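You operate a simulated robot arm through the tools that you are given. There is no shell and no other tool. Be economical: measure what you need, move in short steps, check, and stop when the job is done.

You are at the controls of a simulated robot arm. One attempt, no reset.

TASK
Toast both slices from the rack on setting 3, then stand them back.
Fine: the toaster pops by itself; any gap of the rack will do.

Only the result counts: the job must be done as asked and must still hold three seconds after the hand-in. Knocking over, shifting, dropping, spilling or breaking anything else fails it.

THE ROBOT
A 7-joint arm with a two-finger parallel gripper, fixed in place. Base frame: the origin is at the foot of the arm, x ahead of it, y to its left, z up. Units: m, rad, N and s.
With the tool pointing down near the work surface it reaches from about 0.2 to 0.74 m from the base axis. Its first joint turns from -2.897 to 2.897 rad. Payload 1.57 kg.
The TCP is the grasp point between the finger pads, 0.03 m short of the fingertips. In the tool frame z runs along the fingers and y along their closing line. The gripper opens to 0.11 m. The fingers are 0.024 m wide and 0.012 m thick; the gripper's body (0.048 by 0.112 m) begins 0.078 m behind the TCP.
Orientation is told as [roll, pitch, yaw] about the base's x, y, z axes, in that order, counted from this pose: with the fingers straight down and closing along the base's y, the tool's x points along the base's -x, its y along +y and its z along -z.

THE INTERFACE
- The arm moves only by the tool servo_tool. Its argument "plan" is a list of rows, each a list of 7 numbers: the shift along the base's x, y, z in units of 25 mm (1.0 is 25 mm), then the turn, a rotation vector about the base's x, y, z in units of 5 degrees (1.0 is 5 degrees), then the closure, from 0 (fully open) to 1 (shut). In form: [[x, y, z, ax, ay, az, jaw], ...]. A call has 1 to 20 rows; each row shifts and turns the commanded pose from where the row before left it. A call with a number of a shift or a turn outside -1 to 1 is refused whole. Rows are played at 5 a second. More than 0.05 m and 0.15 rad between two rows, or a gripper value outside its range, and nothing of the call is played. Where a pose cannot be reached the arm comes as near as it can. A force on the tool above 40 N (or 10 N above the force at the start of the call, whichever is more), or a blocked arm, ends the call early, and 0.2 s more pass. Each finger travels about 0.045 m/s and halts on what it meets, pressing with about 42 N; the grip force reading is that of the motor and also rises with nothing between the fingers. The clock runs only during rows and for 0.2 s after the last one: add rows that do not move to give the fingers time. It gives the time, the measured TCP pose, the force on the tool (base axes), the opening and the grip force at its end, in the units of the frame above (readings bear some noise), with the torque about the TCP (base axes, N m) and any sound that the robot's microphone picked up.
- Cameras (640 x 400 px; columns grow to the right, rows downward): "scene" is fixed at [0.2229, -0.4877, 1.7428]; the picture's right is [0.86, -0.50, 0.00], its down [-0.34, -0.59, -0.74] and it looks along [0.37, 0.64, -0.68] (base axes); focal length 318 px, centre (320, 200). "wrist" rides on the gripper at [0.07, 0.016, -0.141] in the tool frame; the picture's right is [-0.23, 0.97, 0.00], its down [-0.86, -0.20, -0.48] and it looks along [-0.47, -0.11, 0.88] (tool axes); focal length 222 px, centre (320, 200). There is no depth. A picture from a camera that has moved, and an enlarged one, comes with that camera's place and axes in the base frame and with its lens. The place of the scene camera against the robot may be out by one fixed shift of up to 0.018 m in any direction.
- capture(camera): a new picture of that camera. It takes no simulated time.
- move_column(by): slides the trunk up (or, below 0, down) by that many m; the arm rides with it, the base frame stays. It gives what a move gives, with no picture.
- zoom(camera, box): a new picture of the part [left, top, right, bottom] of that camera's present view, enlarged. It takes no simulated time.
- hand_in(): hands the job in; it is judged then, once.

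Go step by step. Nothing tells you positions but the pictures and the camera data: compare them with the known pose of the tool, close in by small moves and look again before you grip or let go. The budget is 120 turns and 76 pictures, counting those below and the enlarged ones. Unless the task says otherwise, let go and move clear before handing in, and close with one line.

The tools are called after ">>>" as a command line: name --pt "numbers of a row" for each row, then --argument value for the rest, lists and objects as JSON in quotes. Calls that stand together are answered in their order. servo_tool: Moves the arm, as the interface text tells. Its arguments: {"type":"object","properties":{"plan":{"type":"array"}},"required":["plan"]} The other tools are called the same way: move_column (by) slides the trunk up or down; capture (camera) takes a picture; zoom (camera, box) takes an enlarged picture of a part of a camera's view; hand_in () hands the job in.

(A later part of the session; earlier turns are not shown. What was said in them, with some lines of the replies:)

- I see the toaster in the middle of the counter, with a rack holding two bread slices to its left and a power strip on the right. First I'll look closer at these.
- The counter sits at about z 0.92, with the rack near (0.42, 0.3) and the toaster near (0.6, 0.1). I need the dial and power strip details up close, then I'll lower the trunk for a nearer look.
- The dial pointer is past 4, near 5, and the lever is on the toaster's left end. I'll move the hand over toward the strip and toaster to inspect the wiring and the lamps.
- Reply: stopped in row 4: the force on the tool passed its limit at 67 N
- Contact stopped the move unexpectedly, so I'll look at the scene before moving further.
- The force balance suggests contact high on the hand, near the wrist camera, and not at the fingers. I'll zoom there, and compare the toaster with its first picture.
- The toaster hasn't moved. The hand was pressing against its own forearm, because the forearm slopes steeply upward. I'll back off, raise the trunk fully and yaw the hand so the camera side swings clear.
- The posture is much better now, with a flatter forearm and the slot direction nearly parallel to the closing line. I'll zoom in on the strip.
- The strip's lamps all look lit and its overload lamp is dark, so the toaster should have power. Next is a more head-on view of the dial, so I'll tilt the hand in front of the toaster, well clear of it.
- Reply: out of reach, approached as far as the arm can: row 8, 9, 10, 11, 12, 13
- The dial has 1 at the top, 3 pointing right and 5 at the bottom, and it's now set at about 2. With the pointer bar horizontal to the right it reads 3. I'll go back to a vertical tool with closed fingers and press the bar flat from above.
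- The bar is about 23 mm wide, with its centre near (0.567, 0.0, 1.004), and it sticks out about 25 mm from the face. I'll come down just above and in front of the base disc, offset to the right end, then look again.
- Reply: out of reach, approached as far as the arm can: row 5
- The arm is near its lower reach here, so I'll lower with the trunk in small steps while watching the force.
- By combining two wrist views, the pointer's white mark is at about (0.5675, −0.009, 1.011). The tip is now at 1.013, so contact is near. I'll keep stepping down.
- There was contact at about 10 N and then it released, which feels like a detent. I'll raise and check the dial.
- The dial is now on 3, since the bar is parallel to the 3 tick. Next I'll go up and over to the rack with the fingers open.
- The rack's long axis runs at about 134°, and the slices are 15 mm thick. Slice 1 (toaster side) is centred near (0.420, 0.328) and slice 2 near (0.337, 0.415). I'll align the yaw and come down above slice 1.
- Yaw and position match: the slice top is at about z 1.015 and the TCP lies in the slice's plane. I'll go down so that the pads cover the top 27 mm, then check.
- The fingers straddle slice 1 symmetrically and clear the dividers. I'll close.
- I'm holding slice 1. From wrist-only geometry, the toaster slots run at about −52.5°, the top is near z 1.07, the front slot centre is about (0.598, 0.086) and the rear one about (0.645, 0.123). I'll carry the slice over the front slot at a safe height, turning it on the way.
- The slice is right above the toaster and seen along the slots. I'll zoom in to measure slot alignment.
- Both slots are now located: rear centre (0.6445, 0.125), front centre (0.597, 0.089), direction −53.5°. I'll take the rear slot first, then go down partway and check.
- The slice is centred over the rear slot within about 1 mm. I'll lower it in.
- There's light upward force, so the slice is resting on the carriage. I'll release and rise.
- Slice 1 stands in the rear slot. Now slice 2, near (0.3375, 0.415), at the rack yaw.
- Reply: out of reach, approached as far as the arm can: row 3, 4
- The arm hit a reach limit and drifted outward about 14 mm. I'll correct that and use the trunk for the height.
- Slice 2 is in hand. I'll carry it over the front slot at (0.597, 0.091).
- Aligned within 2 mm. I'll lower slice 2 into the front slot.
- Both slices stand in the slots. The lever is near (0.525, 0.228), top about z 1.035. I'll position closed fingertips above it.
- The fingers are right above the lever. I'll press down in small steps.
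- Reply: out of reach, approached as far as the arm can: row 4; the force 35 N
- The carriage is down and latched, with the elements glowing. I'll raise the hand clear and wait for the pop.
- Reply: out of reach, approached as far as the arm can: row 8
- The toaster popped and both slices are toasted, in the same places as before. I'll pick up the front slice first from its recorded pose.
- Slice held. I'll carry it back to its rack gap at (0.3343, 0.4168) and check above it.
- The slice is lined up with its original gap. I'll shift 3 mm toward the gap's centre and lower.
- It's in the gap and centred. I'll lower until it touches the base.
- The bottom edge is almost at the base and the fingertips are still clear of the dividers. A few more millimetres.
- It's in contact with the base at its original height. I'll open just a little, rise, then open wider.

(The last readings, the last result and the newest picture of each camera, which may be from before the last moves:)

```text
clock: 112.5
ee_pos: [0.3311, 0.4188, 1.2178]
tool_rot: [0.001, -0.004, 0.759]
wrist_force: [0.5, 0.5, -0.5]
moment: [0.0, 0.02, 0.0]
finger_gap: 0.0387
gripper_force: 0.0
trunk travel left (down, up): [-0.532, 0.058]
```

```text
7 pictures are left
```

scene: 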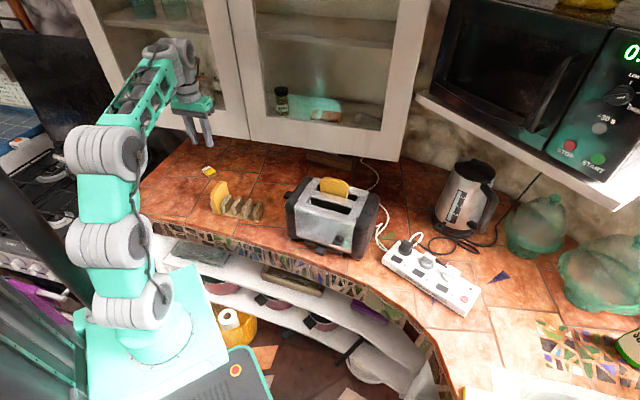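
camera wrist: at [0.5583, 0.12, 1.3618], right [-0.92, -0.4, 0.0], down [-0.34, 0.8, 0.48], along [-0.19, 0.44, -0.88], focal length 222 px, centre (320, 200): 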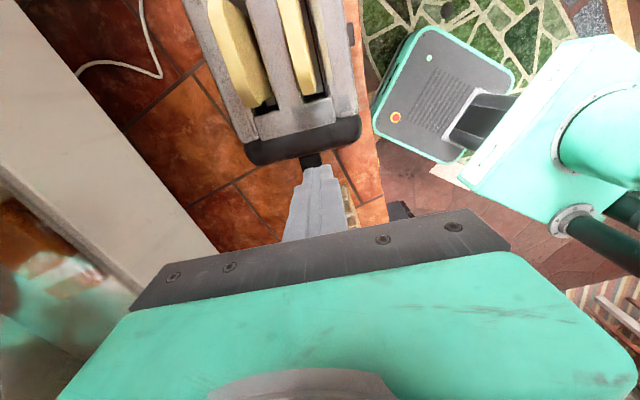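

Slice 2 is back in the rack. Now the rear slice, at its recorded pose.

>>> servo_tool --pt "0.699 -0.649 0 0 0 0.922 0.65" --pt "0.699 -0.649 0 0 0 0.922 0.65" --pt "0.699 -0.649 0 0 0 0.922 0.65" --pt "0.699 -0.649 0 0 0 0.922 0.65" --pt "0.699 -0.649 0 0 0 0.922 0.65" --pt "0.699 -0.649 0 0 0 0.922 0.65" --pt "0.699 -0.649 0 0 0 0.922 0.65" --pt "0.699 -0.649 0 0 0 0.922 0.65" --pt "0.699 -0.649 0 0 0 0.922 0.65" --pt "0.699 -0.649 0 0 0 0.922 0.65" --pt "0.699 -0.649 0 0 0 0.922 0.65" --pt "0.699 -0.649 0 0 0 0.922 0.65" --pt "0.699 -0.649 0 0 0 0.922 0.65" --pt "0.699 -0.649 0 0 0 0.922 0.65" --pt "0.699 -0.649 0 0 0 0.922 0.65" --pt "0.699 -0.649 0 0 0 0.922 0.65" --pt "0.699 -0.649 0 0 0 0.922 0.65" --pt "0.699 -0.649 0 0 0 0.922 0.65" --pt "0 0 0 0 0 0 0.65"

>>> zoom --camera "wrist" --box '[220, 40, 420, 240]'

```text
clock: 116.5
ee_pos: [0.6448, 0.1275, 1.2173]
tool_rot: [0.002, -0.006, 2.209]
wrist_force: [0.2, -0.9, -0.6]
moment: [0.02, 0.02, -0.01]
finger_gap: 0.0383
gripper_force: 0.0
trunk travel left (down, up): [-0.532, 0.058]
```

```text
2.00 times, centred on (320, 140) of wrist
camera zoom: at [0.6744, 0.0615, 1.3577], right [-0.92, -0.4, 0.0], down [-0.35, 0.8, 0.48], along [-0.19, 0.44, -0.88], focal length 444 px, centre (320, 320)
```

zoom: 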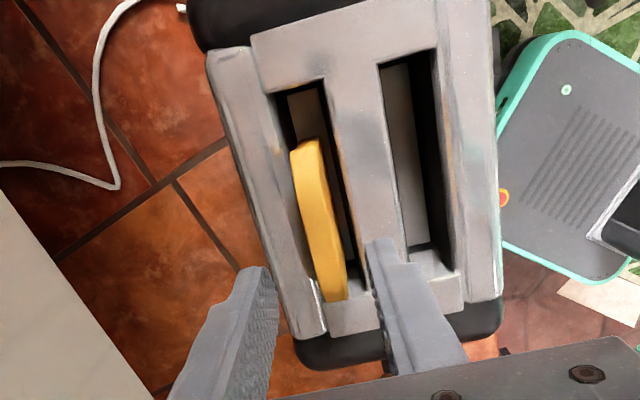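

>>> servo_tool --pt "0 0 -0.9 0 0 0 0.65" --pt "0 0 -0.9 0 0 0 0.65" --pt "0 0 -0.8 0 0 0 0.65" --pt "0 0 -0.8 0 0 0 0.65" --pt "0 0 -0.5 0 0 0 0.65" --pt "0 0 0 0 0 0 0.65" --pt "0 0 0 0 0 0 0.8" --pt "0 0 0 0 0 0 0.9" --pt "0 0 0 0 0 0 1" --pt "0 0 0 0 0 0 1"

>>> servo_tool --pt "0 0 0.4 0 0 0 1" --pt "0 0 0.8 0 0 0 1" --pt "0 0 0.9 0 0 0 1" --pt "0 0 0.9 0 0 0 1" --pt "0 0 0.9 0 0 0 1" --pt "0 0 0.6 0 0 0 1" --pt "0 0 0 0 0 0 1"

```text
clock: 118.7
ee_pos: [0.6455, 0.129, 1.1192]
tool_rot: [-0.001, -0.005, 2.208]
wrist_force: [0.2, -0.4, 0.6]
moment: [0.0, 0.03, -0.01]
finger_gap: 0.0142
gripper_force: 8.1
trunk travel left (down, up): [-0.532, 0.058]
```

```text
clock: 120.3
ee_pos: [0.6433, 0.1273, 1.2226]
tool_rot: [0.002, -0.005, 2.206]
wrist_force: [-0.3, 0.8, 0.6]
moment: [0.0, -0.01, -0.01]
finger_gap: 0.0144
gripper_force: 7.8
out of reach, approached as far as the arm can: row 6
trunk travel left (down, up): [-0.532, 0.058]
```

Held. I'll carry it to its original gap, aiming at (0.4185, 0.330).

>>> servo_tool --pt "-0.5 0.45 0 0 0 -0.922 1" --pt "-0.5 0.45 0 0 0 -0.922 1" --pt "-0.5 0.45 0 0 0 -0.922 1" --pt "-0.5 0.45 0 0 0 -0.922 1" --pt "-0.5 0.45 0 0 0 -0.922 1" --pt "-0.5 0.45 0 0 0 -0.922 1" --pt "-0.5 0.45 0 0 0 -0.922 1" --pt "-0.5 0.45 0 0 0 -0.922 1" --pt "-0.5 0.45 0 0 0 -0.922 1" --pt "-0.5 0.45 0 0 0 -0.922 1" --pt "-0.5 0.45 0 0 0 -0.922 1" --pt "-0.5 0.45 0 0 0 -0.922 1" --pt "-0.5 0.45 0 0 0 -0.922 1" --pt "-0.5 0.45 0 0 0 -0.922 1" --pt "-0.5 0.45 0 0 0 -0.922 1" --pt "-0.5 0.45 0 0 0 -0.922 1" --pt "-0.5 0.45 0 0 0 -0.922 1" --pt "-0.5 0.45 0 0 0 -0.922 1" --pt "0 0 0 0 0 0 1"

>>> servo_tool --pt "0 0 -0.8 0 0 0 1" --pt "0 0 -1 0 0 0 1" --pt "0 0 -1 0 0 0 1" --pt "0 0 -1 0 0 0 1" --pt "0 0 -0.9 0 0 0 1" --pt "0 0 0 0 0 0 1"

>>> zoom --camera "wrist" --box '[220, 60, 420, 220]'

```text
clock: 124.3
ee_pos: [0.4172, 0.3277, 1.2229]
tool_rot: [0.002, -0.004, 0.757]
wrist_force: [0.1, 0.5, -0.3]
moment: [-0.01, 0.0, 0.01]
finger_gap: 0.0142
gripper_force: 7.3
trunk travel left (down, up): [-0.532, 0.058]
```

```text
clock: 125.7
ee_pos: [0.4174, 0.3286, 1.1059]
tool_rot: [0.001, -0.006, 0.759]
wrist_force: [-0.1, 0.3, -0.5]
moment: [0.02, 0.02, 0.02]
finger_gap: 0.0147
gripper_force: 8.0
trunk travel left (down, up): [-0.532, 0.058]
```

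```text
2.50 times, centred on (320, 140) of wrist
camera zoom: at [0.3551, 0.2926, 1.2459], right [-0.51, 0.86, 0.0], down [0.76, 0.44, 0.48], along [0.42, 0.25, -0.88], focal length 555 px, centre (320, 350)
```

zoom: 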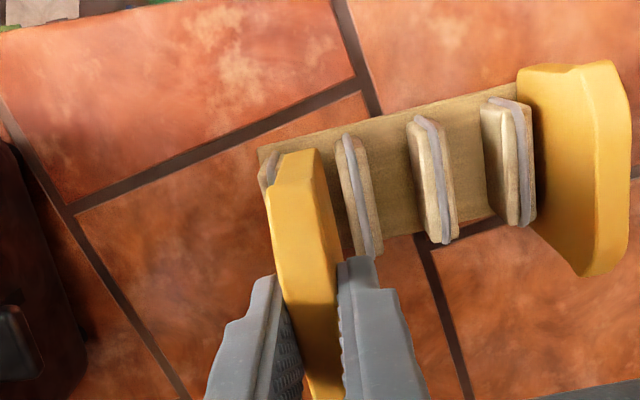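

The slice is centred over gap 1. I'll lower it most of the way, then step to contact.

>>> servo_tool --pt "-0.02 0.03 -0.5 0 0 0 1" --pt "0 0 -0.6 0 0 0 1" --pt "0 0 -0.6 0 0 0 1" --pt "0 0 -0.6 0 0 0 1" --pt "0 0 -0.5 0 0 0 1" --pt "0 0 -0.4 0 0 0 1" --pt "0 0 0 0 0 0 1"

>>> zoom --camera "wrist" --box '[220, 60, 420, 220]'

```text
clock: 127.3
ee_pos: [0.4253, 0.3295, 1.0381]
tool_rot: [-0.024, 0.001, 0.76]
wrist_force: [-0.3, 2.4, -0.8]
moment: [0.17, 0.04, 0.0]
finger_gap: 0.0142
gripper_force: 7.7
out of reach, approached as far as the arm can: row 5, 6
trunk travel left (down, up): [-0.532, 0.058]
```

```text
2.50 times, centred on (320, 140) of wrist
camera zoom: at [0.3616, 0.2954, 1.179], right [-0.51, 0.86, -0.02], down [0.75, 0.45, 0.48], along [0.42, 0.23, -0.88], focal length 555 px, centre (320, 350)
```

zoom: 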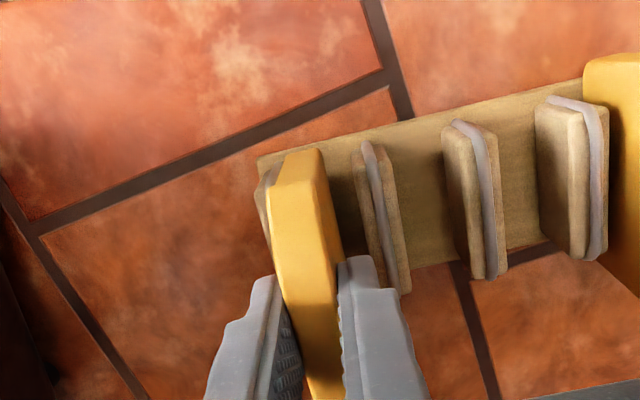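

The arm hit a reach limit and drifted about 7 mm, touching divider 1 lightly. I'll back up, correct, and use the trunk for the final lowering.

>>> servo_tool --pt "-0.1 0 0.5 0 0 0 1" --pt "-0.1 0 0.8 0 0 0 1" --pt "-0.1 0 0.8 0 0 0 1" --pt "0 0 0.7 0 0 0 1" --pt "0 0 0 0 0 0 1"

```text
clock: 128.5
ee_pos: [0.4098, 0.3297, 1.1011]
tool_rot: [0.001, -0.005, 0.761]
wrist_force: [0.2, 0.5, -0.1]
moment: [0.0, -0.03, 0.01]
finger_gap: 0.0142
gripper_force: 8.3
trunk travel left (down, up): [-0.532, 0.058]
```

>>> servo_tool --pt "0.15 0 0 0 0 0 1" --pt "0.14 0 0 0 0 0 1" --pt "0 0 0 0 0 0 1"

>>> move_column --by -0.055

>>> zoom --camera "wrist" --box '[220, 60, 420, 220]'

```text
clock: 129.3
ee_pos: [0.4181, 0.3305, 1.1007]
tool_rot: [0.001, -0.006, 0.76]
wrist_force: [-0.1, -0.5, -0.7]
moment: [-0.02, -0.03, -0.02]
finger_gap: 0.0141
gripper_force: 7.2
trunk travel left (down, up): [-0.532, 0.058]
```

```text
clock: 130.2
ee_pos: [0.418, 0.3302, 1.0462]
tool_rot: [0.0, -0.005, 0.76]
wrist_force: [0.0, -0.1, -0.3]
moment: [0.0, 0.01, -0.04]
finger_gap: 0.0143
gripper_force: 7.9
trunk travel left (down, up): [-0.477, 0.113]
```

```text
2.50 times, centred on (320, 140) of wrist
camera zoom: at [0.355, 0.2936, 1.186], right [-0.51, 0.86, 0.0], down [0.76, 0.44, 0.48], along [0.42, 0.25, -0.88], focal length 555 px, centre (320, 350)
```

zoom: 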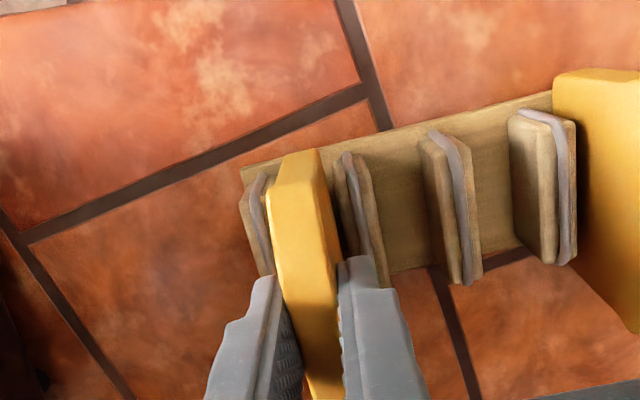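

Centred in the gap, no force. I'll lower with the trunk.

>>> move_column --by -0.02

>>> move_column --by -0.01

>>> move_column --by -0.004

```text
clock: 130.9
ee_pos: [0.4174, 0.3311, 1.0255]
tool_rot: [0.003, -0.004, 0.759]
wrist_force: [-0.1, 0.9, 0.6]
moment: [-0.03, 0.03, 0.0]
finger_gap: 0.0142
gripper_force: 8.1
trunk travel left (down, up): [-0.457, 0.133]
```

```text
clock: 131.5
ee_pos: [0.4182, 0.3303, 1.0152]
tool_rot: [0.001, -0.004, 0.759]
wrist_force: [-0.9, -0.3, -0.6]
moment: [0.0, -0.03, 0.02]
finger_gap: 0.0141
gripper_force: 8.6
trunk travel left (down, up): [-0.447, 0.143]
```

```text
clock: 132.0
ee_pos: [0.4177, 0.3307, 1.0112]
tool_rot: [0.002, -0.004, 0.76]
wrist_force: [0.0, 0.6, -0.5]
moment: [0.02, 0.0, -0.04]
finger_gap: 0.0146
gripper_force: 7.9
trunk travel left (down, up): [-0.443, 0.147]
```

>>> move_column --by -0.003

>>> move_column --by -0.001

```text
clock: 132.6
ee_pos: [0.4177, 0.3302, 1.009]
tool_rot: [0.0, -0.007, 0.758]
wrist_force: [-0.3, -1.8, 5.1]
moment: [0.01, 0.0, 0.0]
finger_gap: 0.0144
gripper_force: 8.4
trunk travel left (down, up): [-0.44, 0.15]
```

```text
clock: 133.1
ee_pos: [0.4164, 0.3295, 1.0083]
tool_rot: [0.003, -0.006, 0.759]
wrist_force: [0.1, 0.9, 8.3]
moment: [0.07, 0.01, -0.03]
finger_gap: 0.0147
gripper_force: 7.8
trunk travel left (down, up): [-0.439, 0.151]
```

It touches the base at the same height as the other slice. I'll release slightly, then rise.

>>> servo_tool --pt "0 0 0.05 0 0 0 0.9" --pt "0 0 0 0 0 0 0.83" --pt "0 0 0 0 0 0 0.8" --pt "0 0 0 0 0 0 0.8" --pt "0 0 0.4 0 0 0 0.8" --pt "0 0 0.8 0 0 0 0.75" --pt "0 0 0.8 0 0 0 0.7" --pt "0 0 1 0 0 0 0.7" --pt "0 0 1 0 0 0 0.7" --pt "0 0 1 0 0 0 0.7" --pt "0 0 1 0 0 0 0.7" --pt "0 0 1 0 0 0 0.7" --pt "0 0 0 0 0 0 0.7"

>>> capture --camera "scene"

```text
clock: 135.9
ee_pos: [0.4168, 0.3307, 1.183]
tool_rot: [0.001, -0.005, 0.76]
wrist_force: [0.8, 1.0, -0.4]
moment: [-0.04, 0.01, -0.01]
finger_gap: 0.0329
gripper_force: 0.0
trunk travel left (down, up): [-0.439, 0.151]
```

```text
2 pictures are left
```

scene: 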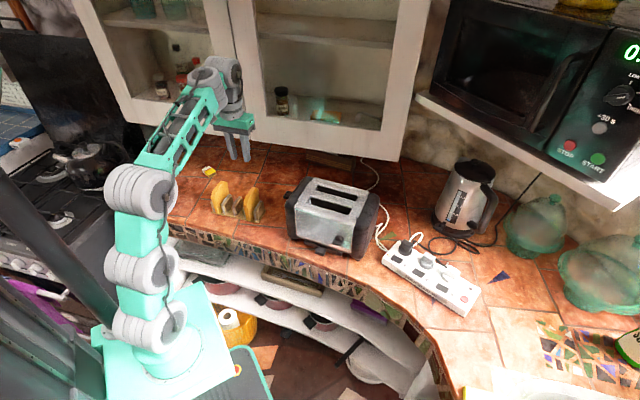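

>>> zoom --camera "scene" --box '[190, 150, 290, 240]'

```text
4.44 times, centred on (240, 195) of scene
camera zoom: at [0.2229, -0.4877, 1.7428], right [0.86, -0.5, 0.0], down [-0.34, -0.59, -0.74], along [0.37, 0.64, -0.68], focal length 1415 px, centre (676, 222)
```

zoom: 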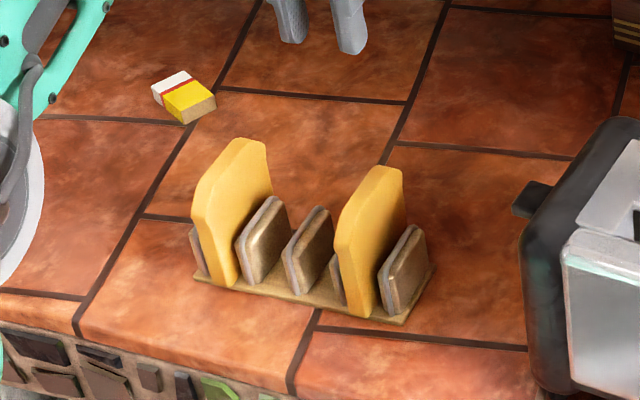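

Both toasted slices stand in the rack as they did at the start, and nothing else looks out of place. The hand is clear, so I'm handing in.

>>> hand_in

```text
The job is handed in.
```

Both slices were toasted on setting 3 and are standing back in the rack, in the gaps they came from.
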